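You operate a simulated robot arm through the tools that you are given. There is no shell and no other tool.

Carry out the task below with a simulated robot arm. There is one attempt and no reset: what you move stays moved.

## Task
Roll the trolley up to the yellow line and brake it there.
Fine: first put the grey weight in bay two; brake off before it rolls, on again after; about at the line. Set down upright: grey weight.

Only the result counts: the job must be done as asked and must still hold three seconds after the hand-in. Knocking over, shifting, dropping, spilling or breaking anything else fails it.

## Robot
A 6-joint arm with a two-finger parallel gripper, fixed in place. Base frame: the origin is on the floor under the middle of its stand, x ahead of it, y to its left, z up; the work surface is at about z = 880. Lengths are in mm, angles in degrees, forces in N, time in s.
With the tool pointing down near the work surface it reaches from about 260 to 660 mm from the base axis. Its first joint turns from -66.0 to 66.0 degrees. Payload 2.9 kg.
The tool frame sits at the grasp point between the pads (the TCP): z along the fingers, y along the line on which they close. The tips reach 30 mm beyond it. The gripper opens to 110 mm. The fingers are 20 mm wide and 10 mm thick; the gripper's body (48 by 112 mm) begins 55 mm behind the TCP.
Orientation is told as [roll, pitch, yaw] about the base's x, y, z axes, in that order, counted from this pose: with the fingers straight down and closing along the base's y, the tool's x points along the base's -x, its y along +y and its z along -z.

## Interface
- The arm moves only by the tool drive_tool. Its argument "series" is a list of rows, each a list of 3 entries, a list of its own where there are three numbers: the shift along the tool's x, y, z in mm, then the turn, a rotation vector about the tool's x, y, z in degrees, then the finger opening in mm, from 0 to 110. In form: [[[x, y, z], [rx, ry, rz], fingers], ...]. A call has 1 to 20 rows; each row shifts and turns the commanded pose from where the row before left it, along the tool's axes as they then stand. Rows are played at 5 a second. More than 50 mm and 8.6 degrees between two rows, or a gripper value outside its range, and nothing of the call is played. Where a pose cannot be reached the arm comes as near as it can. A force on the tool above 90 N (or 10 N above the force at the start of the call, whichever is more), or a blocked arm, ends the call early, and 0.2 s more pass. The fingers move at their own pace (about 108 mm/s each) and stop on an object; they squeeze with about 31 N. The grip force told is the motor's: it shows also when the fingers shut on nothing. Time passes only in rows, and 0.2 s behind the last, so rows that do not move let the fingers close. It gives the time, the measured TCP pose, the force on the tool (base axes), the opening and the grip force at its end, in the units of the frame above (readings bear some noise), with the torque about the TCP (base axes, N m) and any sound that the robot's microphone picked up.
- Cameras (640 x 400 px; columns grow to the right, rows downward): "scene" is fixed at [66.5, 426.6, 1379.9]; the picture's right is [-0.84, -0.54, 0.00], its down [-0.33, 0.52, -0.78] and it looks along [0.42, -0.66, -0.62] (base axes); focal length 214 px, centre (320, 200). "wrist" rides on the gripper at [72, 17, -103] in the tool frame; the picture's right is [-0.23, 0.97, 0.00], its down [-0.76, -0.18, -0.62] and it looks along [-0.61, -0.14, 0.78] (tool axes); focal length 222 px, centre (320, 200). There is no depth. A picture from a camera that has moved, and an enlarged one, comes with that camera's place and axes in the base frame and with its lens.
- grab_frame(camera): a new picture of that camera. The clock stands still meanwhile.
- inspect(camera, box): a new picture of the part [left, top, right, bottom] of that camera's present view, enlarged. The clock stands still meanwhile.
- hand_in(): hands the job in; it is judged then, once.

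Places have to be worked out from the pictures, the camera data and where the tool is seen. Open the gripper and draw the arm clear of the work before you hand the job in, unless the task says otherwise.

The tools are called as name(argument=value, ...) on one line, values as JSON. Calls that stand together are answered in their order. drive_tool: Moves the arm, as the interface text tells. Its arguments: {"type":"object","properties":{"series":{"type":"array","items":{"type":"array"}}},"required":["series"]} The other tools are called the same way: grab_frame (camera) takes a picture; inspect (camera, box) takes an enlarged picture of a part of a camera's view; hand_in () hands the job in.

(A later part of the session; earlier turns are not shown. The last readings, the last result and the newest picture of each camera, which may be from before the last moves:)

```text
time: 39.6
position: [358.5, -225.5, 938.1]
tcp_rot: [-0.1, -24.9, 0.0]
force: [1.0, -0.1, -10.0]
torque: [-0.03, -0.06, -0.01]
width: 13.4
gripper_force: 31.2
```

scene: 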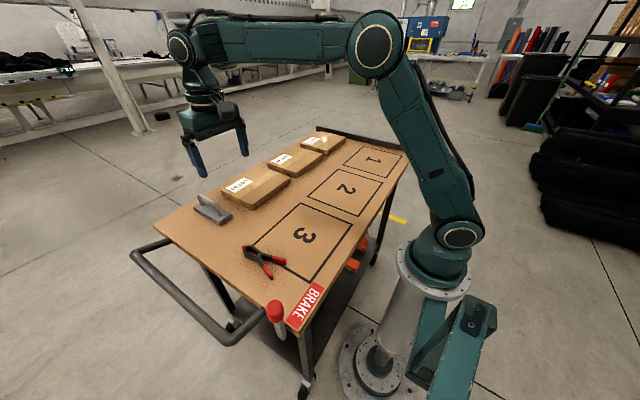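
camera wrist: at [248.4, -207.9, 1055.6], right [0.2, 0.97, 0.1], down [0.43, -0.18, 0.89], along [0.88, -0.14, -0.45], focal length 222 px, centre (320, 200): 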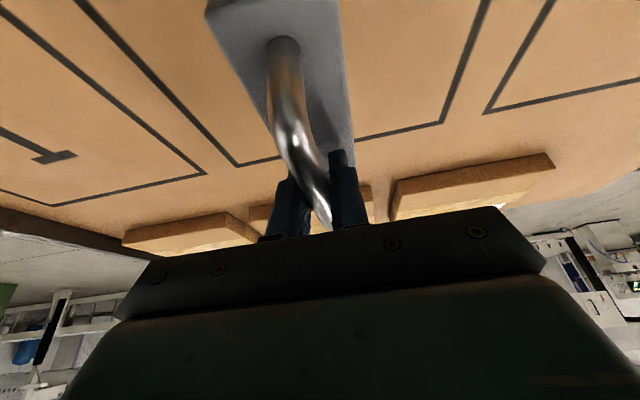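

The load is still about 10 N. I keep lowering in 1 mm steps.

drive_tool(series=[[[0.42, 0, 0.91], [0, 0, 0], 0], [[0, 0, 0], [0, 0, 0], 0]])

drive_tool(series=[[[0.42, 0, 0.91], [0, 0, 0], 0], [[0, 0, 0], [0, 0, 0], 0]])

drive_tool(series=[[[0.42, 0, 0.91], [0, 0, 0], 0], [[0, 0, 0], [0, 0, 0], 0]])

inspect(camera="scene", box=[300, 160, 364, 210])

```text
time: 40.2
position: [355.5, -226.1, 936.3]
tcp_rot: [0.1, -25.1, 0.0]
force: [0.1, 0.8, -3.1]
torque: [-0.01, 0.38, -0.05]
width: 13.6
gripper_force: 30.7
```

```text
time: 40.8
position: [355.4, -224.9, 936.9]
tcp_rot: [-0.1, -25.1, 0.1]
force: [-10.3, 6.1, 20.2]
torque: [-0.03, 0.66, -0.12]
width: 13.4
gripper_force: 31.0
```

```text
time: 41.4
position: [358.4, -225.7, 935.7]
tcp_rot: [0.0, -25.3, 0.1]
force: [-7.1, 4.8, 30.1]
torque: [-0.04, 0.0, -0.05]
width: 14.0
gripper_force: 30.6
```

```text
8.00 times, centred on (332, 185) of scene
camera zoom: at [66.0, 427.0, 1379.8], right [-0.84, -0.54, 0.0], down [-0.33, 0.52, -0.78], along [0.42, -0.66, -0.62], focal length 1716 px, centre (224, 320)
```

zoom: 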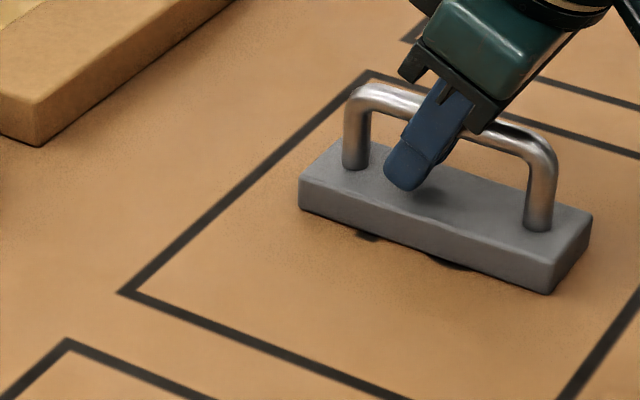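

The load has reversed to +30 N, so the block is seated on the table and I'm pressing slightly. I back up 2 mm to relieve it, then open the fingers.

drive_tool(series=[[[-0.85, 0, -1.81], [0, 0, 0], 0], [[0, 0, 0], [0, 0, 0], 0]])

drive_tool(series=[[[0, 0, 0], [0, 0, 0], 16], [[0, 0, 0], [0, 0, 0], 22], [[0, 0, 0], [0, 0, 0], 35], [[0, 0, 0], [0, 0, 0], 50], [[0, 0, 0], [0, 0, 0], 50]])

inspect(camera="scene", box=[300, 160, 364, 210])

```text
time: 42.0
position: [357.1, -225.5, 935.2]
tcp_rot: [0.1, -24.9, 0.0]
force: [4.0, -2.3, 3.9]
torque: [-0.06, -0.31, -0.03]
width: 13.7
gripper_force: 31.1
```

```text
time: 43.2
position: [357.4, -224.6, 936.3]
tcp_rot: [0.1, -25.0, 0.1]
force: [-0.5, 0.9, -0.2]
torque: [0.0, 0.02, -0.05]
width: 50.2
gripper_force: 0.0
```

```text
8.00 times, centred on (332, 185) of scene
camera zoom: at [66.5, 426.6, 1379.9], right [-0.84, -0.54, 0.0], down [-0.33, 0.52, -0.78], along [0.42, -0.66, -0.62], focal length 1716 px, centre (224, 320)
```

zoom: 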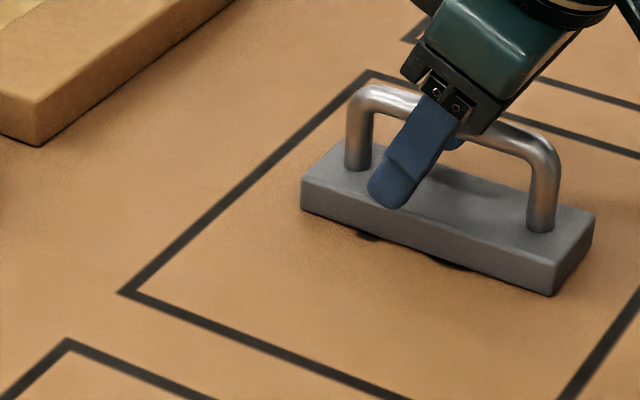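

The weight stands upright in bay 2, released. I retreat straight up, bring the tool vertical again, and go around toward the brake lever.

drive_tool(series=[[[-8.4, 0, -18.1], [0, 0, 0], 50], [[-16.3, 0, -34.9], [0, 0, 0], 50], [[-16.3, 0, -34.9], [0, 0, 0], 50], [[-16.3, 0, -34.9], [0, 0, 0], 50], [[0, 0, 0], [0, 8.33, 0], 50], [[0, 0, 0], [0, 8.33, 0], 50], [[0, 0, 0], [0, 8.34, 0], 50], [[-12.6, 45, 0], [0, 0, 0], 50], [[-12.6, 45, 0], [0, 0, 0], 50], [[-12.6, 45, 0], [0, 0, 0], 50], [[-12.6, 45, 0], [0, 0, 0], 50], [[-12.6, 45, 0], [0, 0, 0], 50], [[17.1, 44.7, 0], [0, 0, 0], 50], [[17.1, 44.7, 0], [0, 0, 0], 50], [[17.1, 44.7, 0], [0, 0, 0], 50], [[17.1, 44.7, 0], [0, 0, 0], 50], [[17.1, 44.7, 0], [0, 0, 0], 50], [[17.1, 44.7, 0], [0, 0, 0], 50], [[17.1, 44.7, 0], [0, 0, 0], 50]])

grab_frame(camera="scene")

grab_frame(camera="wrist")

```text
time: 47.2
position: [299.5, 310.9, 1073.3]
tcp_rot: [-0.1, -0.1, 0.0]
force: [0.0, 0.6, 0.0]
torque: [-0.02, -0.04, 0.0]
width: 50.4
gripper_force: 0.0
```

```text
taken
```

scene: 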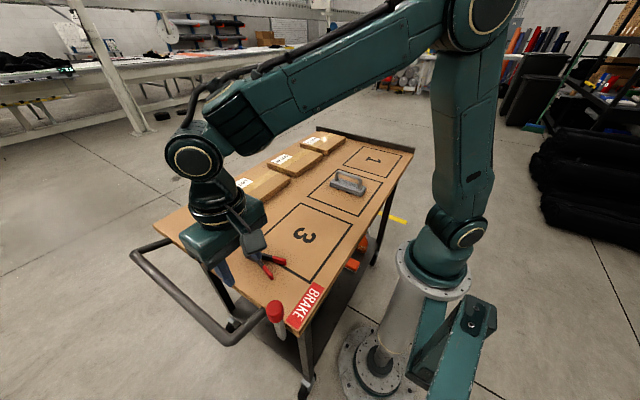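

```text
taken
camera wrist: at [227.4, 329.1, 1177.0], right [0.23, 0.97, 0.0], down [0.76, -0.18, 0.62], along [0.61, -0.14, -0.78], focal length 222 px, centre (320, 200)
```

wrist: 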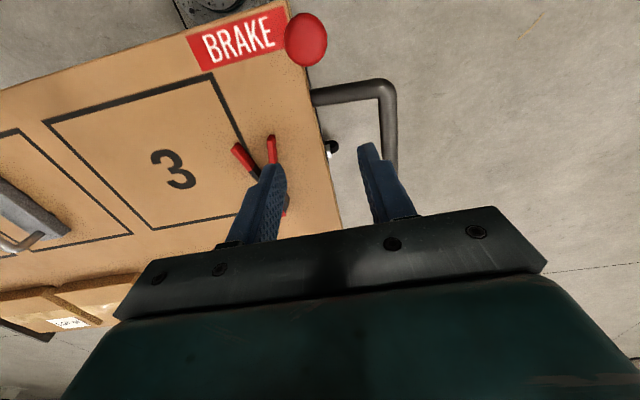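

The weight is visibly in bay 2. The knob is at about (235, 318); I go above it with the fingers straddling it along y and stop just over it.

drive_tool(series=[[[32, 3.3, 0], [0, 0, 0], 60], [[32, 3.3, 0], [0, 0, 0], 60], [[0, 0, 15], [0, 0, 0], 60], [[0, 0, 15], [0, 0, 0], 60], [[0, 0, 0], [0, 0, 0], 60]])

inspect(camera="scene", box=[220, 260, 340, 350])

grab_frame(camera="wrist")

```text
time: 48.4
position: [236.6, 319.7, 1040.2]
tcp_rot: [-0.1, 0.2, 0.0]
force: [0.5, 0.0, 0.0]
torque: [-0.01, 0.03, 0.01]
width: 59.9
gripper_force: 0.0
```

```text
4.44 times, centred on (280, 305) of scene
camera zoom: at [66.5, 426.6, 1379.9], right [-0.84, -0.54, 0.0], down [-0.33, 0.52, -0.78], along [0.42, -0.66, -0.62], focal length 953 px, centre (498, -267)
```

zoom: 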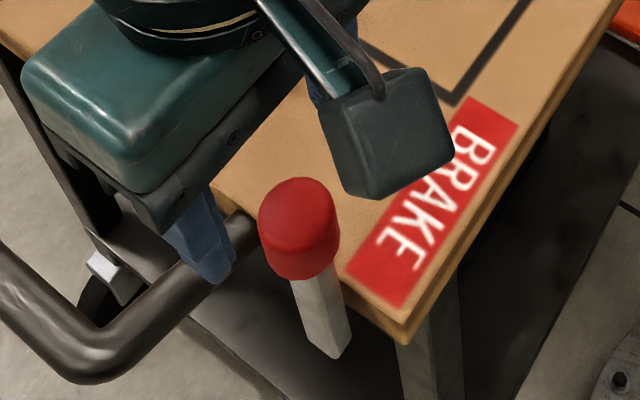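

```text
taken
camera wrist: at [164.1, 336.0, 1145.5], right [0.23, 0.97, 0.0], down [0.76, -0.18, 0.62], along [0.61, -0.14, -0.78], focal length 222 px, centre (320, 200)
```

wrist: 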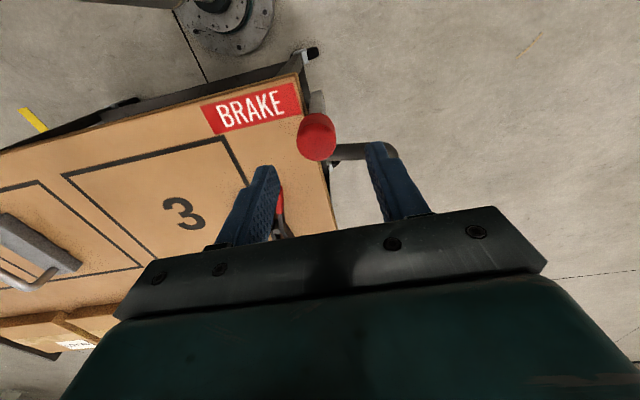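

The knob lies centred between the open fingers. I descend to z≈978 around it and close on it.

drive_tool(series=[[[0, -1, 20], [0, 0, 0], 60], [[0, -1, 20], [0, 0, 0], 60], [[0, 0, 20], [0, 0, 0], 60], [[0, 0, 0], [0, 0, 0], 60]])

inspect(camera="scene", box=[220, 260, 340, 350])

inspect(camera="wrist", box=[220, 80, 440, 240])

```text
time: 49.4
position: [235.8, 318.4, 980.9]
tcp_rot: [0.0, 0.0, 0.0]
force: [0.2, 0.0, -0.1]
torque: [0.02, 0.01, -0.03]
width: 59.6
gripper_force: 0.0
```

```text
4.44 times, centred on (280, 305) of scene
camera zoom: at [66.5, 426.6, 1379.9], right [-0.84, -0.54, 0.0], down [-0.33, 0.52, -0.78], along [0.42, -0.66, -0.62], focal length 953 px, centre (498, -267)
```

zoom: 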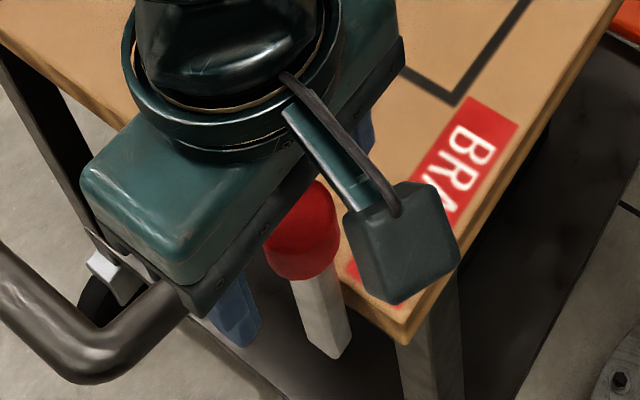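

```text
2.50 times, centred on (330, 160) of wrist
camera zoom: at [164.3, 335.7, 1085.5], right [0.23, 0.97, 0.0], down [0.76, -0.18, 0.62], along [0.61, -0.14, -0.78], focal length 555 px, centre (295, 300)
```

zoom: 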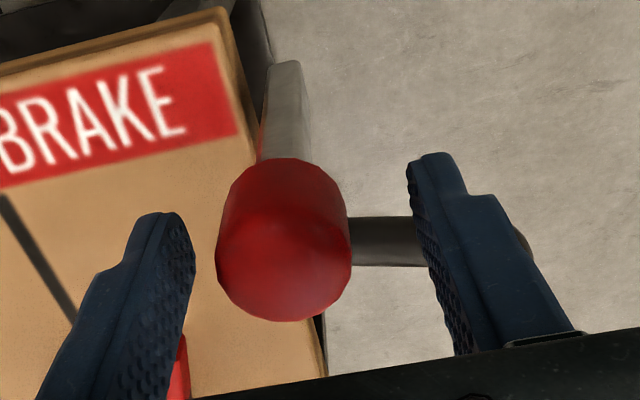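

The knob (~30 mm wide) is centred between the pads with the bar hanging below. I close gently on the knob and read the forces.

drive_tool(series=[[[0, 0, 0], [0, 0, 0], 40], [[0, 0, 0], [0, 0, 0], 30], [[0, 0, 0], [0, 0, 0], 20], [[0, 0, 0], [0, 0, 0], 20], [[0, 0, 0], [0, 0, 0], 20]])

inspect(camera="wrist", box=[220, 80, 440, 240])

```text
time: 50.6
position: [236.6, 316.7, 980.1]
tcp_rot: [-0.2, 0.1, 0.0]
force: [2.2, -24.4, 3.2]
torque: [-0.61, -0.24, -0.02]
width: 31.0
gripper_force: 45.2
```

```text
2.50 times, centred on (330, 160) of wrist
camera zoom: at [164.5, 334.2, 1085.5], right [0.23, 0.97, 0.0], down [0.76, -0.18, 0.62], along [0.61, -0.15, -0.78], focal length 555 px, centre (295, 300)
```

zoom: 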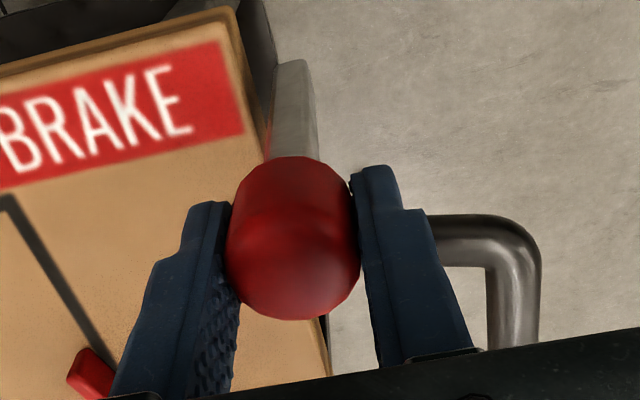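

The knob resists in y (−24 N for about 1–2 mm off-centre), so it looks stiff in y. I shift 1.5 mm to −y to relax that, then probe a small +x motion.

drive_tool(series=[[[0, -0.8, 0], [0, 0, 0], 20], [[0, -0.7, 0], [0, 0, 0], 20]])

drive_tool(series=[[[-1.5, 0, 0], [0, 0, 0], 20], [[-1.5, 0, 0], [0, 0, 0], 20]])

```text
time: 51.2
position: [234.8, 316.5, 981.1]
tcp_rot: [0.0, -0.1, 0.1]
force: [5.8, -12.6, -13.1]
torque: [-0.38, -0.15, -0.13]
width: 31.0
gripper_force: 45.0
```

```text
time: 51.8
position: [236.9, 315.9, 981.4]
tcp_rot: [-0.1, 0.3, 0.2]
force: [-6.9, -6.2, -18.6]
torque: [-0.19, 0.98, -0.24]
width: 30.7
gripper_force: 44.9
```

Forces stay modest with 3 mm in +x. I try a bit more +x to see whether it yields or stiffens.

drive_tool(series=[[[-1.5, 0, 0], [0, 0, 0], 20], [[-1.5, 0, 0], [0, 0, 0], 20]])

drive_tool(series=[[[-1.5, 0, 0], [0, 0, 0], 20], [[-1.5, 0, 0], [0, 0, 0], 20]])

inspect(camera="wrist", box=[220, 80, 440, 240])

inspect(camera="scene", box=[220, 260, 340, 350])

```text
time: 52.4
position: [241.7, 315.7, 981.1]
tcp_rot: [0.1, 0.1, 0.2]
force: [-14.4, -1.9, -11.6]
torque: [0.01, 1.54, 0.05]
width: 30.7
gripper_force: 45.4
```

```text
time: 53.0
position: [245.4, 316.4, 981.4]
tcp_rot: [0.0, 0.1, 0.3]
force: [-14.7, 3.3, -16.7]
torque: [0.09, 1.41, -0.01]
width: 30.6
gripper_force: 44.6
```

```text
2.50 times, centred on (330, 160) of wrist
camera zoom: at [172.3, 333.3, 1086.4], right [0.22, 0.97, 0.0], down [0.76, -0.18, 0.62], along [0.61, -0.14, -0.78], focal length 555 px, centre (295, 300)
```

zoom: 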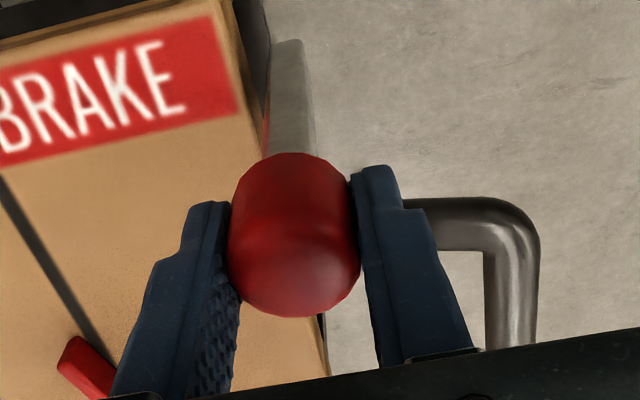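

```text
4.44 times, centred on (280, 305) of scene
camera zoom: at [66.3, 426.9, 1379.9], right [-0.84, -0.54, 0.0], down [-0.33, 0.52, -0.78], along [0.42, -0.66, -0.62], focal length 953 px, centre (498, -267)
```

zoom: 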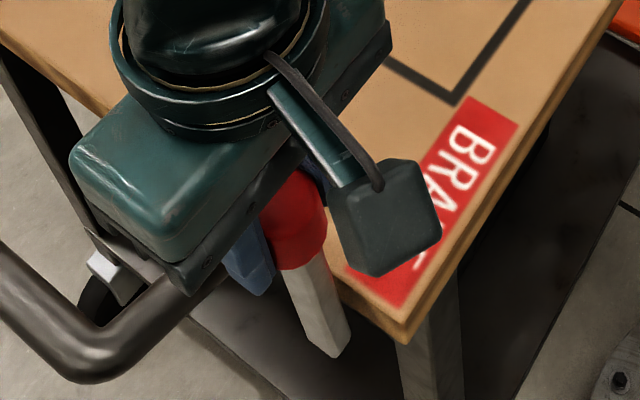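

The lever does swing in the x–z plane toward +x, with a steady ~14 N, pivoting near its lower end. I turn the tool to match the lever angle and follow its arc in small steps.

drive_tool(series=[[[0, 0, 0.2], [0, 4.5, 0], 20], [[-8.4, 0, 0.3], [0, 4, 0], 20], [[-8.4, 0, 0.3], [0, 4, 0], 20]])

drive_tool(series=[[[-8.4, 0, 0.3], [0, 4, 0], 20], [[-8.4, 0, 0.3], [0, 4, 0], 20]])

inspect(camera="scene", box=[220, 260, 340, 350])

inspect(camera="wrist", box=[220, 80, 440, 240])

```text
time: 53.8
position: [265.1, 315.7, 981.2]
tcp_rot: [0.1, 12.3, -0.1]
force: [9.9, -8.9, -8.3]
torque: [-0.29, -1.58, -0.04]
width: 30.8
gripper_force: 44.7
```

```text
time: 54.4
position: [279.0, 316.3, 976.9]
tcp_rot: [0.1, 20.3, -0.1]
force: [12.7, -5.5, 5.5]
torque: [-0.29, -1.49, -0.08]
width: 30.6
gripper_force: 44.7
```

```text
4.44 times, centred on (280, 305) of scene
camera zoom: at [66.8, 426.4, 1380.0], right [-0.84, -0.54, 0.0], down [-0.33, 0.52, -0.78], along [0.42, -0.66, -0.62], focal length 953 px, centre (498, -267)
```

zoom: 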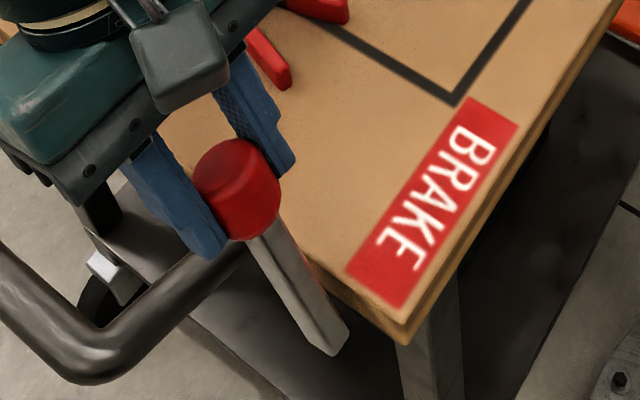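

```text
2.50 times, centred on (330, 160) of wrist
camera zoom: at [248.0, 333.2, 1099.4], right [0.21, 0.97, -0.08], down [0.93, -0.18, 0.32], along [0.3, -0.14, -0.94], focal length 555 px, centre (295, 300)
```

zoom: 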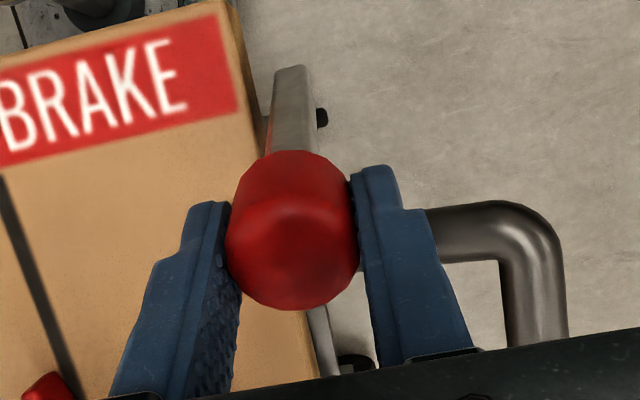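

The lever is now about 20° over toward +x and the force has reversed, as with an over-centre lever. I continue the arc and look for the end stop.

drive_tool(series=[[[-8.4, 0, 0.3], [0, 4, 0], 20], [[-8.4, 0, 0.3], [0, 4, 0], 20]])

drive_tool(series=[[[-8.4, 0, 0.3], [0, 4, 0], 20], [[-8.4, 0, 0.3], [0, 4, 0], 20]])

inspect(camera="scene", box=[220, 260, 340, 350])

```text
time: 55.0
position: [294.9, 316.0, 968.2]
tcp_rot: [0.2, 28.4, 0.0]
force: [15.2, -2.1, 25.6]
torque: [-0.19, -0.28, -0.04]
width: 30.8
gripper_force: 45.3
```

```text
time: 55.6
position: [310.2, 316.9, 960.2]
tcp_rot: [0.1, 36.4, 0.1]
force: [21.6, -4.1, 24.6]
torque: [-0.09, -0.55, 0.18]
width: 31.0
gripper_force: 45.2
```

```text
4.44 times, centred on (280, 305) of scene
camera zoom: at [66.8, 426.3, 1380.0], right [-0.84, -0.54, 0.0], down [-0.33, 0.52, -0.78], along [0.42, -0.66, -0.62], focal length 953 px, centre (498, -267)
```

zoom: 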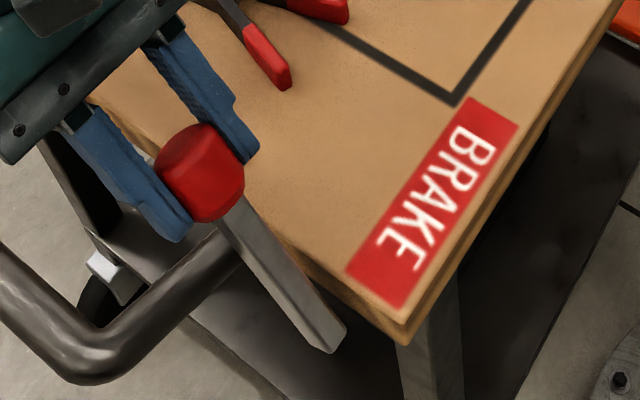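

The lever leans about 30° now, with the pivot near z≈838, and I feel some radial pressing but no stop yet. I follow the corrected, larger arc a bit further.

drive_tool(series=[[[-5.2, 0, -0.5], [0, 0, 0], 20], [[-5.2, 0, -0.4], [0, 0, 0], 20], [[-5.2, 0, -0.2], [0, 0, 0], 20]])

drive_tool(series=[[[-5, 0, 0.2], [0, 2, 0], 20], [[-5, 0, 0.2], [0, 2, 0], 20]])

inspect(camera="scene", box=[220, 260, 340, 350])

```text
time: 56.4
position: [319.3, 316.3, 948.2]
tcp_rot: [0.0, 36.8, 0.1]
force: [-5.4, 4.4, 11.3]
torque: [0.15, 1.52, -0.06]
width: 30.9
gripper_force: 44.9
```

```text
time: 57.0
position: [325.4, 311.4, 942.4]
tcp_rot: [0.2, 39.8, -0.1]
force: [22.3, 0.2, 28.8]
torque: [0.08, 0.71, -0.04]
width: 31.0
gripper_force: 45.0
out of reach, approached as far as the arm can: row 2
```

```text
4.44 times, centred on (280, 305) of scene
camera zoom: at [66.9, 426.3, 1380.0], right [-0.84, -0.54, 0.0], down [-0.33, 0.52, -0.78], along [0.42, -0.66, -0.62], focal length 953 px, centre (498, -267)
```

zoom: 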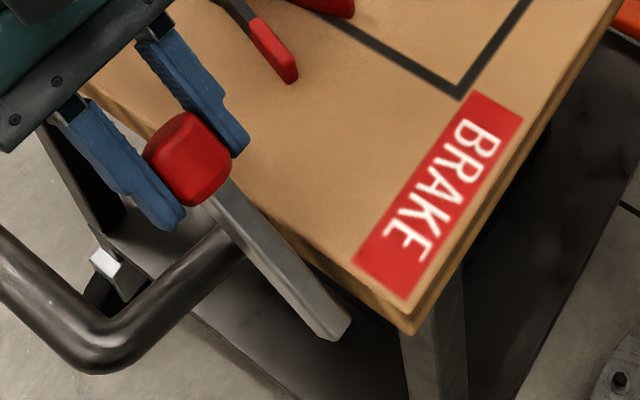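

The view shows the lever around 38° and the whole trolley has crept about 5 mm in −y, so the brake is now off and the cart is free. I open the fingers gently to see where the lever rests.

drive_tool(series=[[[0, 0, 0], [0, 0, 0], 36], [[0, 0, 0], [0, 0, 0], 45], [[0, 0, 0], [0, 0, 0], 55], [[0, 0, 0], [0, 0, 0], 55]])

inspect(camera="scene", box=[220, 260, 340, 350])

grab_frame(camera="scene")

grab_frame(camera="wrist")

```text
time: 58.0
position: [322.0, 314.0, 939.3]
tcp_rot: [0.1, 40.3, 0.0]
force: [-0.8, 0.2, -0.4]
torque: [-0.01, 0.0, -0.03]
width: 55.0
gripper_force: 0.2
```

```text
4.44 times, centred on (280, 305) of scene
camera zoom: at [66.5, 426.6, 1379.9], right [-0.84, -0.54, 0.0], down [-0.33, 0.52, -0.78], along [0.42, -0.66, -0.62], focal length 953 px, centre (498, -267)
```

zoom: 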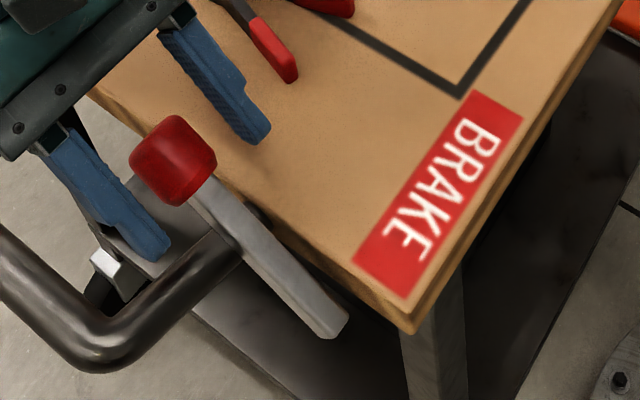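

```text
taken
```

scene: 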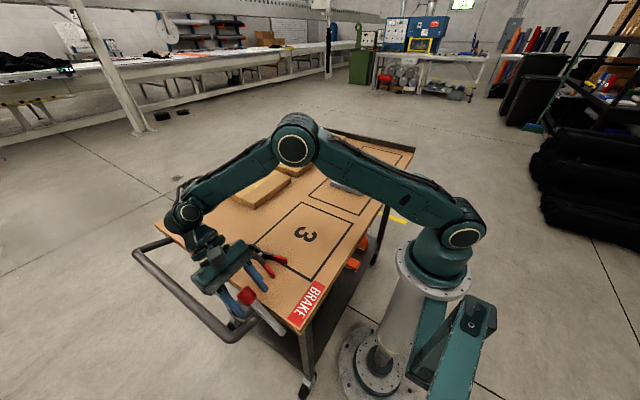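

```text
taken
camera wrist: at [333.7, 329.1, 1066.7], right [0.17, 0.97, -0.15], down [0.98, -0.18, -0.02], along [-0.04, -0.14, -0.99], focal length 222 px, centre (320, 200)
```

wrist: 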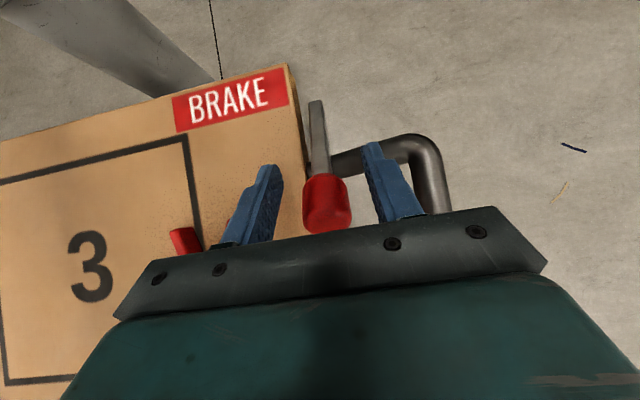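

After release the lever dropped further to about 45–50°, presumably its OFF stop. I draw the gripper straight up and bring the tool vertical, then look again.

drive_tool(series=[[[10.7, 0, -12.8], [0, 0, 0], 55], [[21.4, 0, -25.5], [0, 0, 0], 55], [[21.4, 0, -25.5], [0, 0, 0], 55], [[21.4, 0, -25.5], [0, 0, 0], 55], [[0, 0, 0], [0, -8, 0], 55], [[0, 0, 0], [0, -8, 0], 55], [[0, 0, 0], [0, -8, 0], 55], [[0, 0, 0], [0, -8, 0], 55], [[0, 0, 0], [0, -8.4, 0], 55]])

grab_frame(camera="wrist")

inspect(camera="scene", box=[110, 220, 350, 370])

```text
time: 60.0
position: [275.2, 286.2, 1013.0]
tcp_rot: [0.0, 0.0, 0.0]
force: [-0.2, -0.7, -0.2]
torque: [0.04, -0.01, 0.0]
width: 55.1
gripper_force: 0.0
out of reach, approached as far as the arm can: row 1, 2, 3, 4
```

```text
taken
camera wrist: at [202.7, 303.5, 1118.2], right [0.23, 0.97, 0.0], down [0.76, -0.18, 0.62], along [0.61, -0.14, -0.78], focal length 222 px, centre (320, 200)
```

wrist: 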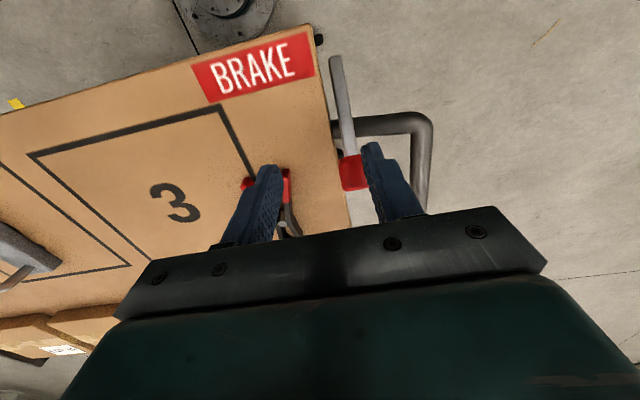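

```text
2.67 times, centred on (230, 295) of scene
camera zoom: at [66.5, 426.6, 1379.9], right [-0.84, -0.54, 0.0], down [-0.33, 0.52, -0.78], along [0.42, -0.66, -0.62], focal length 572 px, centre (560, -53)
```

zoom: 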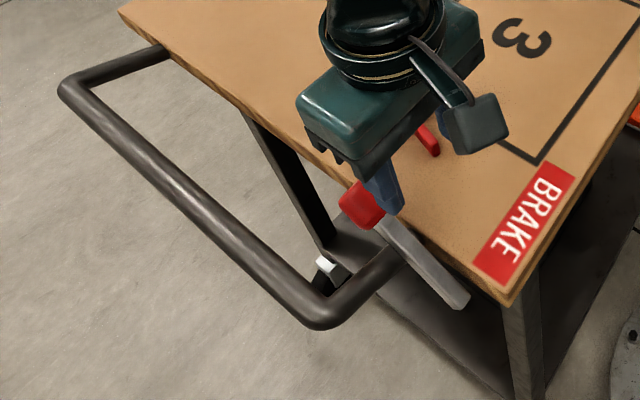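

The trolley is free and the lever is well over to OFF. I lift away, and enlarge the line and the trolley's front in the scene view to fix distances precisely.

drive_tool(series=[[[0, 0, -30], [0, 0, 0], 55], [[0, 0, -30], [0, 0, 0], 80], [[-40, 20, 0], [0, 0, 0], 80], [[-40, 20, 0], [0, 0, 0], 80], [[-40, 20, 0], [0, 0, 0], 80], [[-40, 20, 0], [0, 0, 0], 80]])

grab_frame(camera="wrist")

inspect(camera="scene", box=[360, 190, 424, 230])

inspect(camera="scene", box=[300, 115, 428, 195])

inspect(camera="scene", box=[110, 220, 350, 370])

```text
time: 61.4
position: [437.1, 366.4, 1073.4]
tcp_rot: [-0.1, 0.2, 0.0]
force: [-0.1, 0.1, 0.3]
torque: [-0.01, 0.02, 0.02]
width: 79.8
gripper_force: 0.1
```

```text
taken
camera wrist: at [363.4, 382.7, 1178.7], right [0.23, 0.97, 0.0], down [0.76, -0.18, 0.62], along [0.6, -0.14, -0.78], focal length 222 px, centre (320, 200)
```

wrist: 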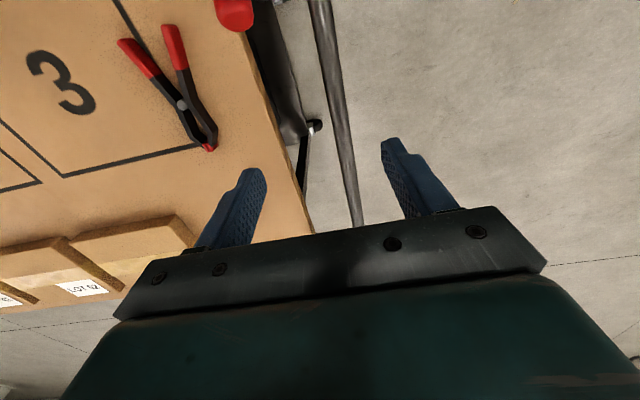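

```text
10.00 times, centred on (392, 210) of scene
camera zoom: at [66.5, 426.6, 1379.9], right [-0.84, -0.54, 0.0], down [-0.33, 0.52, -0.78], along [0.42, -0.66, -0.62], focal length 2145 px, centre (-400, 100)
```

zoom: 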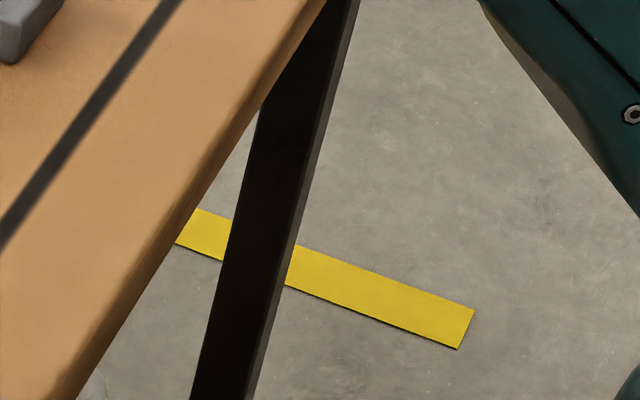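

```text
5.00 times, centred on (364, 155) of scene
camera zoom: at [66.5, 426.6, 1379.9], right [-0.84, -0.54, 0.0], down [-0.33, 0.52, -0.78], along [0.42, -0.66, -0.62], focal length 1072 px, centre (100, 425)
```

zoom: 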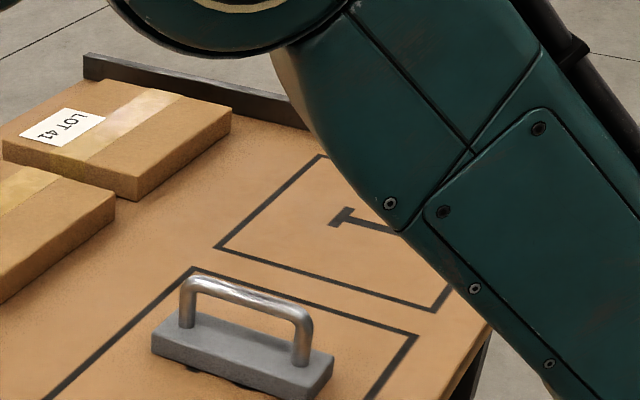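

```text
2.67 times, centred on (230, 295) of scene
camera zoom: at [66.5, 426.6, 1379.9], right [-0.84, -0.54, 0.0], down [-0.33, 0.52, -0.78], along [0.42, -0.66, -0.62], focal length 572 px, centre (560, -53)
```

zoom: 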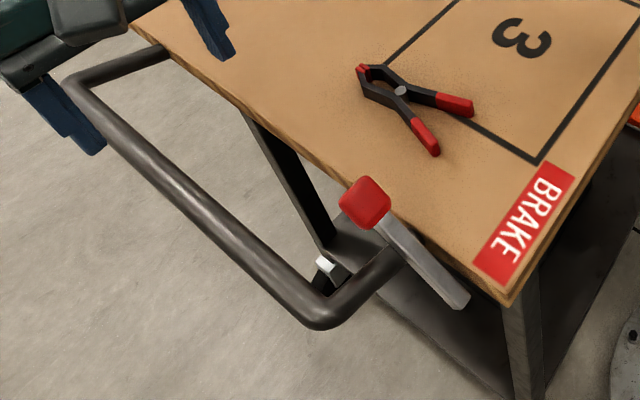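

The bar of the trolley handle runs along x at y≈386, z≈885–895, and the line spans y≈-1155 to -1215 on the floor; the deck front was at about y≈-701 (lip ≈-713), so the trolley must travel about 465–470 mm. I go above the handle bar at x≈450 and lower the open fingers around it.

drive_tool(series=[[[-13, 20, 0], [0, 0, 0], 80], [[0, 0, 35], [0, 0, 0], 80], [[0, 0, 35], [0, 0, 0], 80], [[0, 0, 35], [0, 0, 0], 80], [[0, 0, 20], [0, 0, 0], 80], [[0, 0, 0], [0, 0, 0], 80]])

grab_frame(camera="wrist")

inspect(camera="scene", box=[110, 200, 302, 320])

```text
time: 62.8
position: [447.8, 384.7, 947.8]
tcp_rot: [0.0, 0.1, 0.0]
force: [1.1, 0.3, 0.2]
torque: [-0.01, 0.02, 0.01]
width: 80.2
gripper_force: 0.0
```

```text
taken
camera wrist: at [375.4, 402.2, 1052.7], right [0.23, 0.97, 0.0], down [0.76, -0.18, 0.62], along [0.61, -0.14, -0.78], focal length 222 px, centre (320, 200)
```

wrist: 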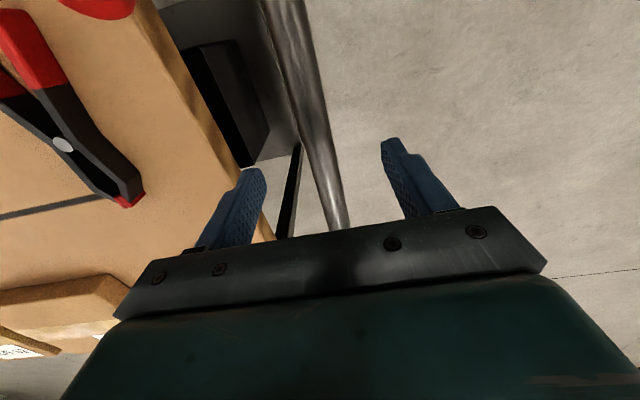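

```text
3.33 times, centred on (206, 260) of scene
camera zoom: at [66.5, 426.6, 1379.9], right [-0.84, -0.54, 0.0], down [-0.33, 0.52, -0.78], along [0.42, -0.66, -0.62], focal length 715 px, centre (700, 0)
```

zoom: 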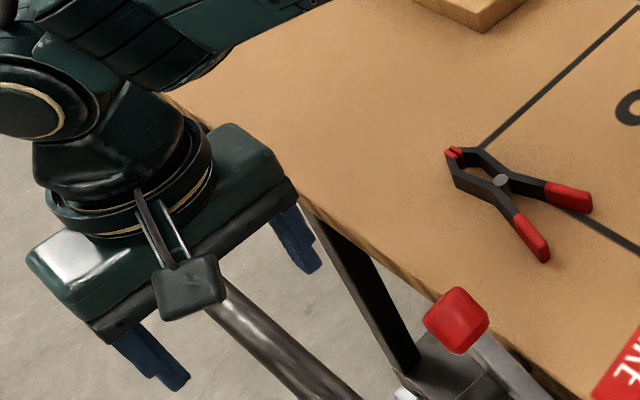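

The bar is between the fingers, at z roughly 870–885. I lower to z≈880 and check before closing.

drive_tool(series=[[[0, 0, 25], [0, 0, 0], 80], [[0, 0, 25], [0, 0, 0], 80], [[0, 0, 18], [0, 0, 0], 80], [[0, 0, 0], [0, 0, 0], 80]])

grab_frame(camera="wrist")

inspect(camera="scene", box=[110, 200, 302, 320])

```text
time: 63.8
position: [448.3, 386.2, 881.3]
tcp_rot: [0.0, 0.1, 0.0]
force: [0.5, 0.6, 0.3]
torque: [-0.01, 0.01, 0.01]
width: 80.1
gripper_force: 0.0
```

```text
taken
camera wrist: at [376.0, 403.2, 985.2], right [0.23, 0.97, 0.0], down [0.76, -0.18, 0.62], along [0.61, -0.14, -0.78], focal length 222 px, centre (320, 200)
```

wrist: 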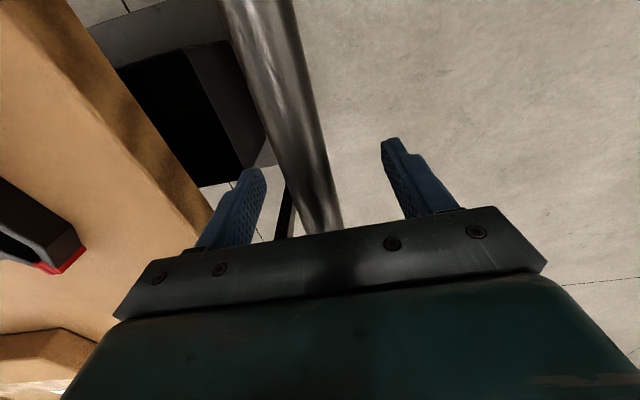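

```text
3.33 times, centred on (206, 260) of scene
camera zoom: at [66.5, 426.6, 1379.9], right [-0.84, -0.54, 0.0], down [-0.33, 0.52, -0.78], along [0.42, -0.66, -0.62], focal length 715 px, centre (700, 0)
```

zoom: 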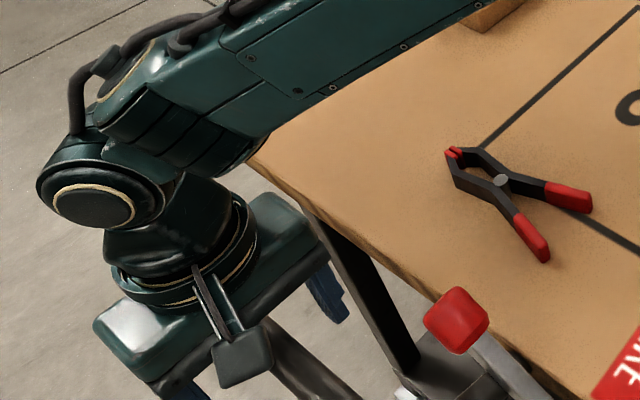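

The bar passes right through the grasp point. I close on it and read the width.

drive_tool(series=[[[0, 0, 0], [0, 0, 0], 60], [[0, 0, 0], [0, 0, 0], 45], [[0, 0, 0], [0, 0, 0], 30], [[0, 0, 0], [0, 0, 0], 15], [[0, 0, 0], [0, 0, 0], 15]])

grab_frame(camera="wrist")

grab_frame(camera="scene")

```text
time: 65.0
position: [448.5, 385.2, 879.4]
tcp_rot: [-0.2, 0.2, 0.0]
force: [1.4, -7.6, 4.8]
torque: [-0.13, 1.07, -0.15]
width: 21.6
gripper_force: 45.0
```

```text
taken
camera wrist: at [376.2, 402.6, 985.5], right [0.23, 0.97, 0.0], down [0.76, -0.18, 0.62], along [0.6, -0.14, -0.78], focal length 222 px, centre (320, 200)
```

wrist: 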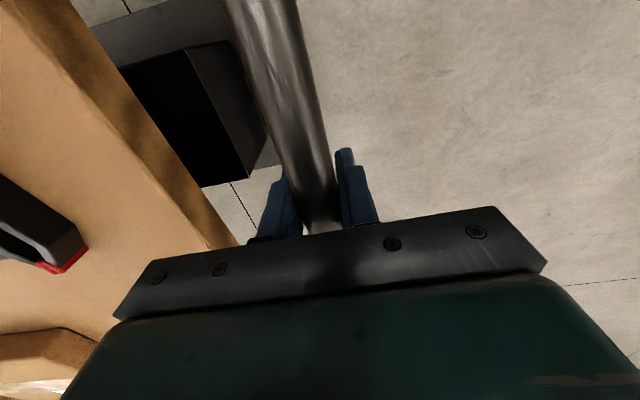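

```text
taken
```

scene: 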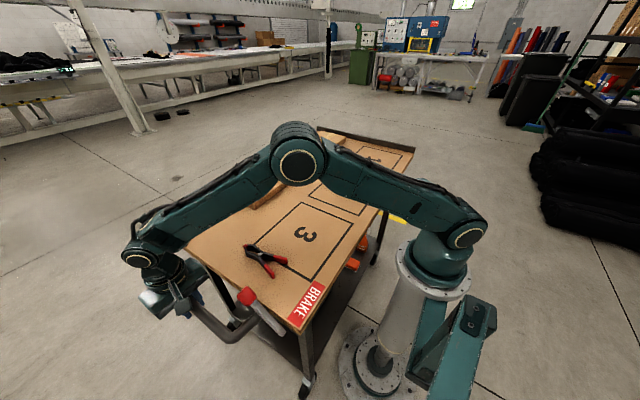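

The handle is gripped at 21.6 mm. I start pushing the trolley gently in −y with a few small steps and read the rolling force.

drive_tool(series=[[[0, -1, 0], [0, 0, 0], 15], [[0, -2, 0], [0, 0, 0], 15], [[0, -3, 0], [0, 0, 0], 15], [[0, -4, 0], [0, 0, 0], 15], [[0, -4, 0], [0, 0, 0], 15], [[0, -3, 0], [0, 0, 0], 15], [[0, -2, 0], [0, 0, 0], 15], [[0, -1, 0], [0, 0, 0], 15]])

inspect(camera="scene", box=[220, 260, 340, 350])

```text
time: 66.8
position: [448.3, 367.2, 880.3]
tcp_rot: [0.1, -0.1, 0.0]
force: [9.7, 7.8, -0.8]
torque: [-0.14, 0.47, 0.06]
width: 21.5
gripper_force: 45.2
```

```text
4.44 times, centred on (280, 305) of scene
camera zoom: at [66.8, 426.8, 1379.9], right [-0.84, -0.54, 0.0], down [-0.33, 0.52, -0.78], along [0.42, -0.66, -0.62], focal length 953 px, centre (498, -267)
```

zoom: 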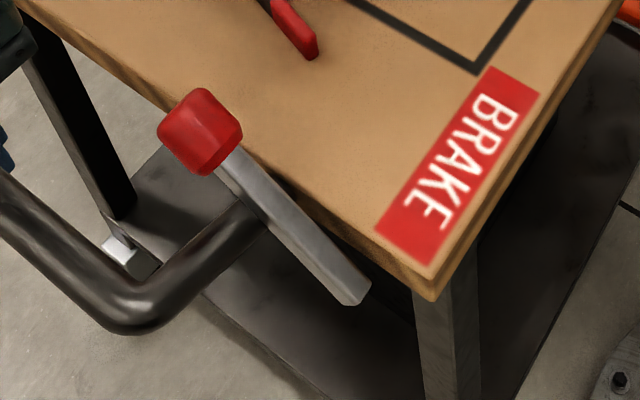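

It rolls with only about 8–10 N and the label shows 22 mm of travel so far. I continue with a smooth ramped push of about 196 mm.

drive_tool(series=[[[0, -2, 0], [0, 0, 0], 15], [[0, -4, 0], [0, 0, 0], 15], [[0, -6, 0], [0, 0, 0], 15], [[0, -8, 0], [0, 0, 0], 15], [[0, -10, 0], [0, 0, 0], 15], [[0, -12, 0], [0, 0, 0], 15], [[0, -14, 0], [0, 0, 0], 15], [[0, -14, 0], [0, 0, 0], 15], [[0, -14, 0], [0, 0, 0], 15], [[0, -14, 0], [0, 0, 0], 15], [[0, -14, 0], [0, 0, 0], 15], [[0, -14, 0], [0, 0, 0], 15], [[0, -14, 0], [0, 0, 0], 15], [[0, -14, 0], [0, 0, 0], 15], [[0, -12, 0], [0, 0, 0], 15], [[0, -10, 0], [0, 0, 0], 15], [[0, -8, 0], [0, 0, 0], 15], [[0, -6, 0], [0, 0, 0], 15], [[0, -4, 0], [0, 0, 0], 15], [[0, -2, 0], [0, 0, 0], 15]])

grab_frame(camera="scene")

grab_frame(camera="wrist")

```text
time: 71.0
position: [448.1, 170.7, 881.7]
tcp_rot: [-0.1, 0.0, 0.0]
force: [2.8, 6.7, 20.5]
torque: [-0.12, -0.4, -0.15]
width: 21.6
gripper_force: 44.4
```

```text
taken
```

scene: 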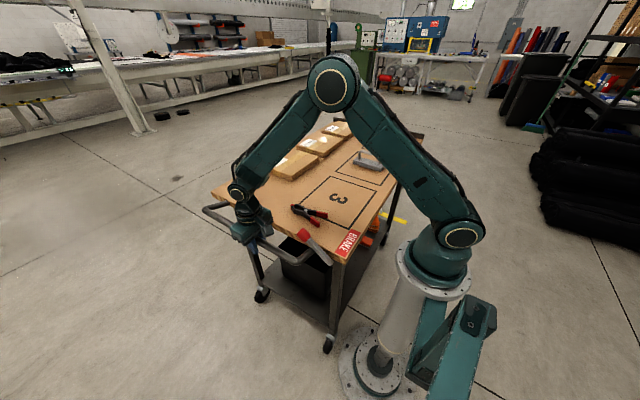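

```text
taken
camera wrist: at [375.8, 188.1, 985.3], right [0.23, 0.97, 0.0], down [0.76, -0.18, 0.62], along [0.61, -0.14, -0.78], focal length 222 px, centre (320, 200)
```

wrist: 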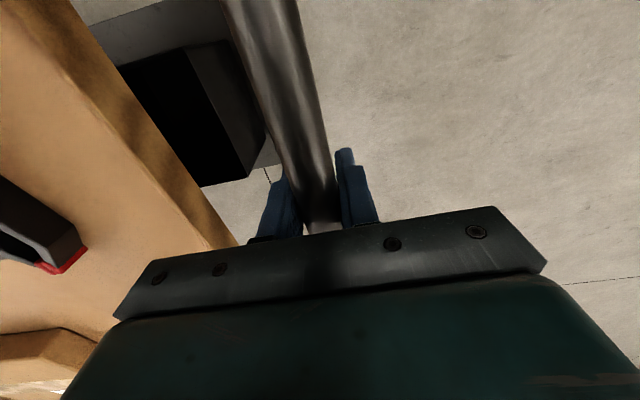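

Everything on the deck rides along undisturbed and there is clearance to the robot's foot. I push on with another ramped 196 mm.

drive_tool(series=[[[0, -2, 0], [0, 0, 0], 15], [[0, -4, 0], [0, 0, 0], 15], [[0, -6, 0], [0, 0, 0], 15], [[0, -8, 0], [0, 0, 0], 15], [[0, -10, 0], [0, 0, 0], 15], [[0, -12, 0], [0, 0, 0], 15], [[0, -14, 0], [0, 0, 0], 15], [[0, -14, 0], [0, 0, 0], 15], [[0, -14, 0], [0, 0, 0], 15], [[0, -14, 0], [0, 0, 0], 15], [[0, -14, 0], [0, 0, 0], 15], [[0, -14, 0], [0, 0, 0], 15], [[0, -14, 0], [0, 0, 0], 15], [[0, -14, 0], [0, 0, 0], 15], [[0, -12, 0], [0, 0, 0], 15], [[0, -10, 0], [0, 0, 0], 15], [[0, -8, 0], [0, 0, 0], 15], [[0, -6, 0], [0, 0, 0], 15], [[0, -4, 0], [0, 0, 0], 15], [[0, -2, 0], [0, 0, 0], 15]])

grab_frame(camera="scene")

inspect(camera="scene", box=[300, 100, 460, 240])

```text
time: 75.2
position: [448.0, -26.3, 880.4]
tcp_rot: [0.1, 0.0, 0.1]
force: [10.0, 5.5, -4.3]
torque: [-0.06, -1.05, 0.1]
width: 21.9
gripper_force: 45.1
```

```text
taken
```

scene: 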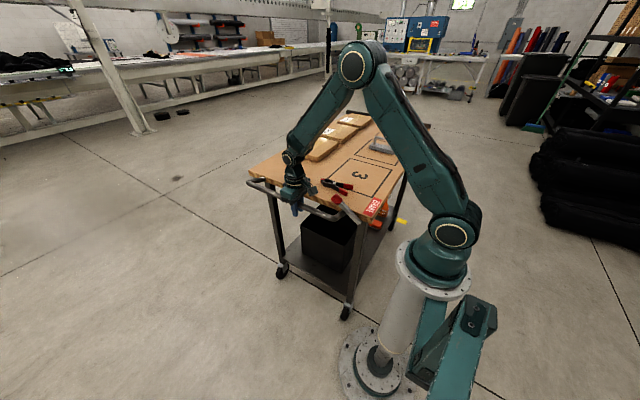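

```text
2.86 times, centred on (380, 170) of scene
camera zoom: at [66.8, 426.8, 1379.9], right [-0.84, -0.54, 0.0], down [-0.33, 0.52, -0.78], along [0.42, -0.66, -0.62], focal length 613 px, centre (149, 286)
```

zoom: 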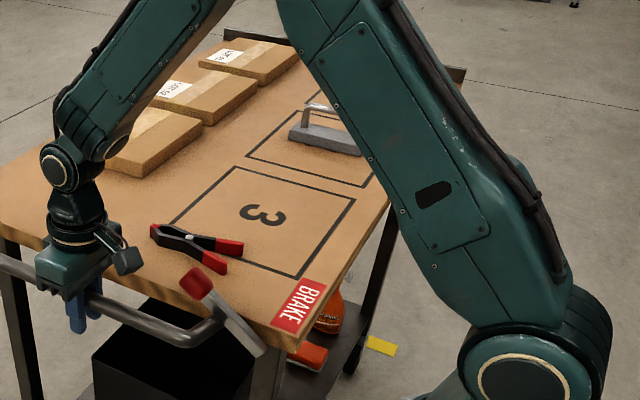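

Travel so far is about 416 mm, putting the deck's front at y≈-1117 and the line at -1155…-1215. I push the last ~56 mm so the front edge comes to about the line (y≈-1173…-1185).

drive_tool(series=[[[0, -2, 0], [0, 0, 0], 15], [[0, -4, 0], [0, 0, 0], 15], [[0, -6, 0], [0, 0, 0], 15], [[0, -8, 0], [0, 0, 0], 15], [[0, -8, 0], [0, 0, 0], 15], [[0, -8, 0], [0, 0, 0], 15], [[0, -8, 0], [0, 0, 0], 15], [[0, -6, 0], [0, 0, 0], 15], [[0, -4, 0], [0, 0, 0], 15], [[0, -2, 0], [0, 0, 0], 15], [[0, 0, 0], [0, 0, 0], 15], [[0, 0, 0], [0, 0, 0], 15]])

inspect(camera="scene", box=[300, 100, 460, 240])

inspect(camera="scene", box=[380, 90, 444, 130])

inspect(camera="scene", box=[310, 160, 422, 230])

```text
time: 77.8
position: [448.2, -79.5, 881.2]
tcp_rot: [-0.1, 0.3, 0.0]
force: [-2.8, 7.3, 5.9]
torque: [-0.07, 0.03, -0.04]
width: 21.8
gripper_force: 45.0
```

```text
2.86 times, centred on (380, 170) of scene
camera zoom: at [66.4, 426.8, 1379.9], right [-0.84, -0.54, 0.0], down [-0.33, 0.52, -0.78], along [0.42, -0.66, -0.62], focal length 613 px, centre (149, 286)
```

zoom: 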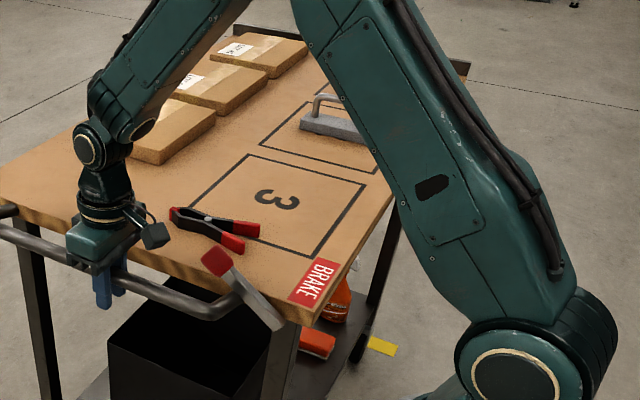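

```text
10.00 times, centred on (412, 110) of scene
camera zoom: at [66.4, 426.8, 1379.9], right [-0.84, -0.54, 0.0], down [-0.33, 0.52, -0.78], along [0.42, -0.66, -0.62], focal length 2145 px, centre (-600, 1100)
```

zoom: 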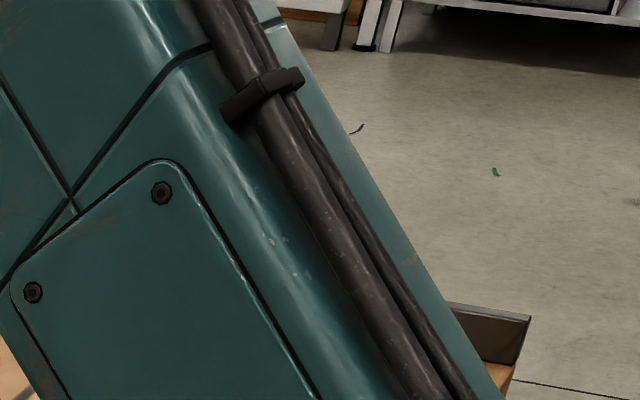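

```text
5.71 times, centred on (366, 195) of scene
camera zoom: at [66.4, 426.8, 1379.9], right [-0.84, -0.54, 0.0], down [-0.33, 0.52, -0.78], along [0.42, -0.66, -0.62], focal length 1226 px, centre (57, 229)
```

zoom: 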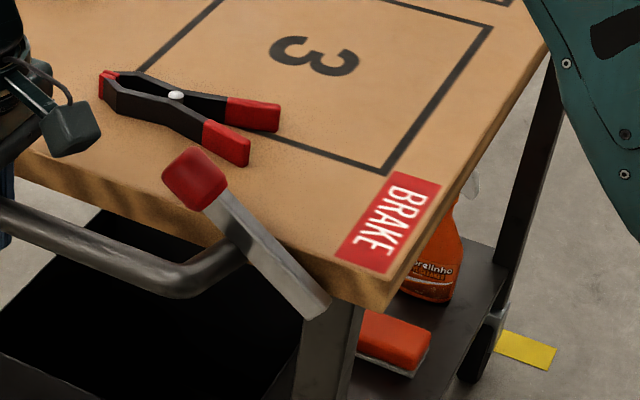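

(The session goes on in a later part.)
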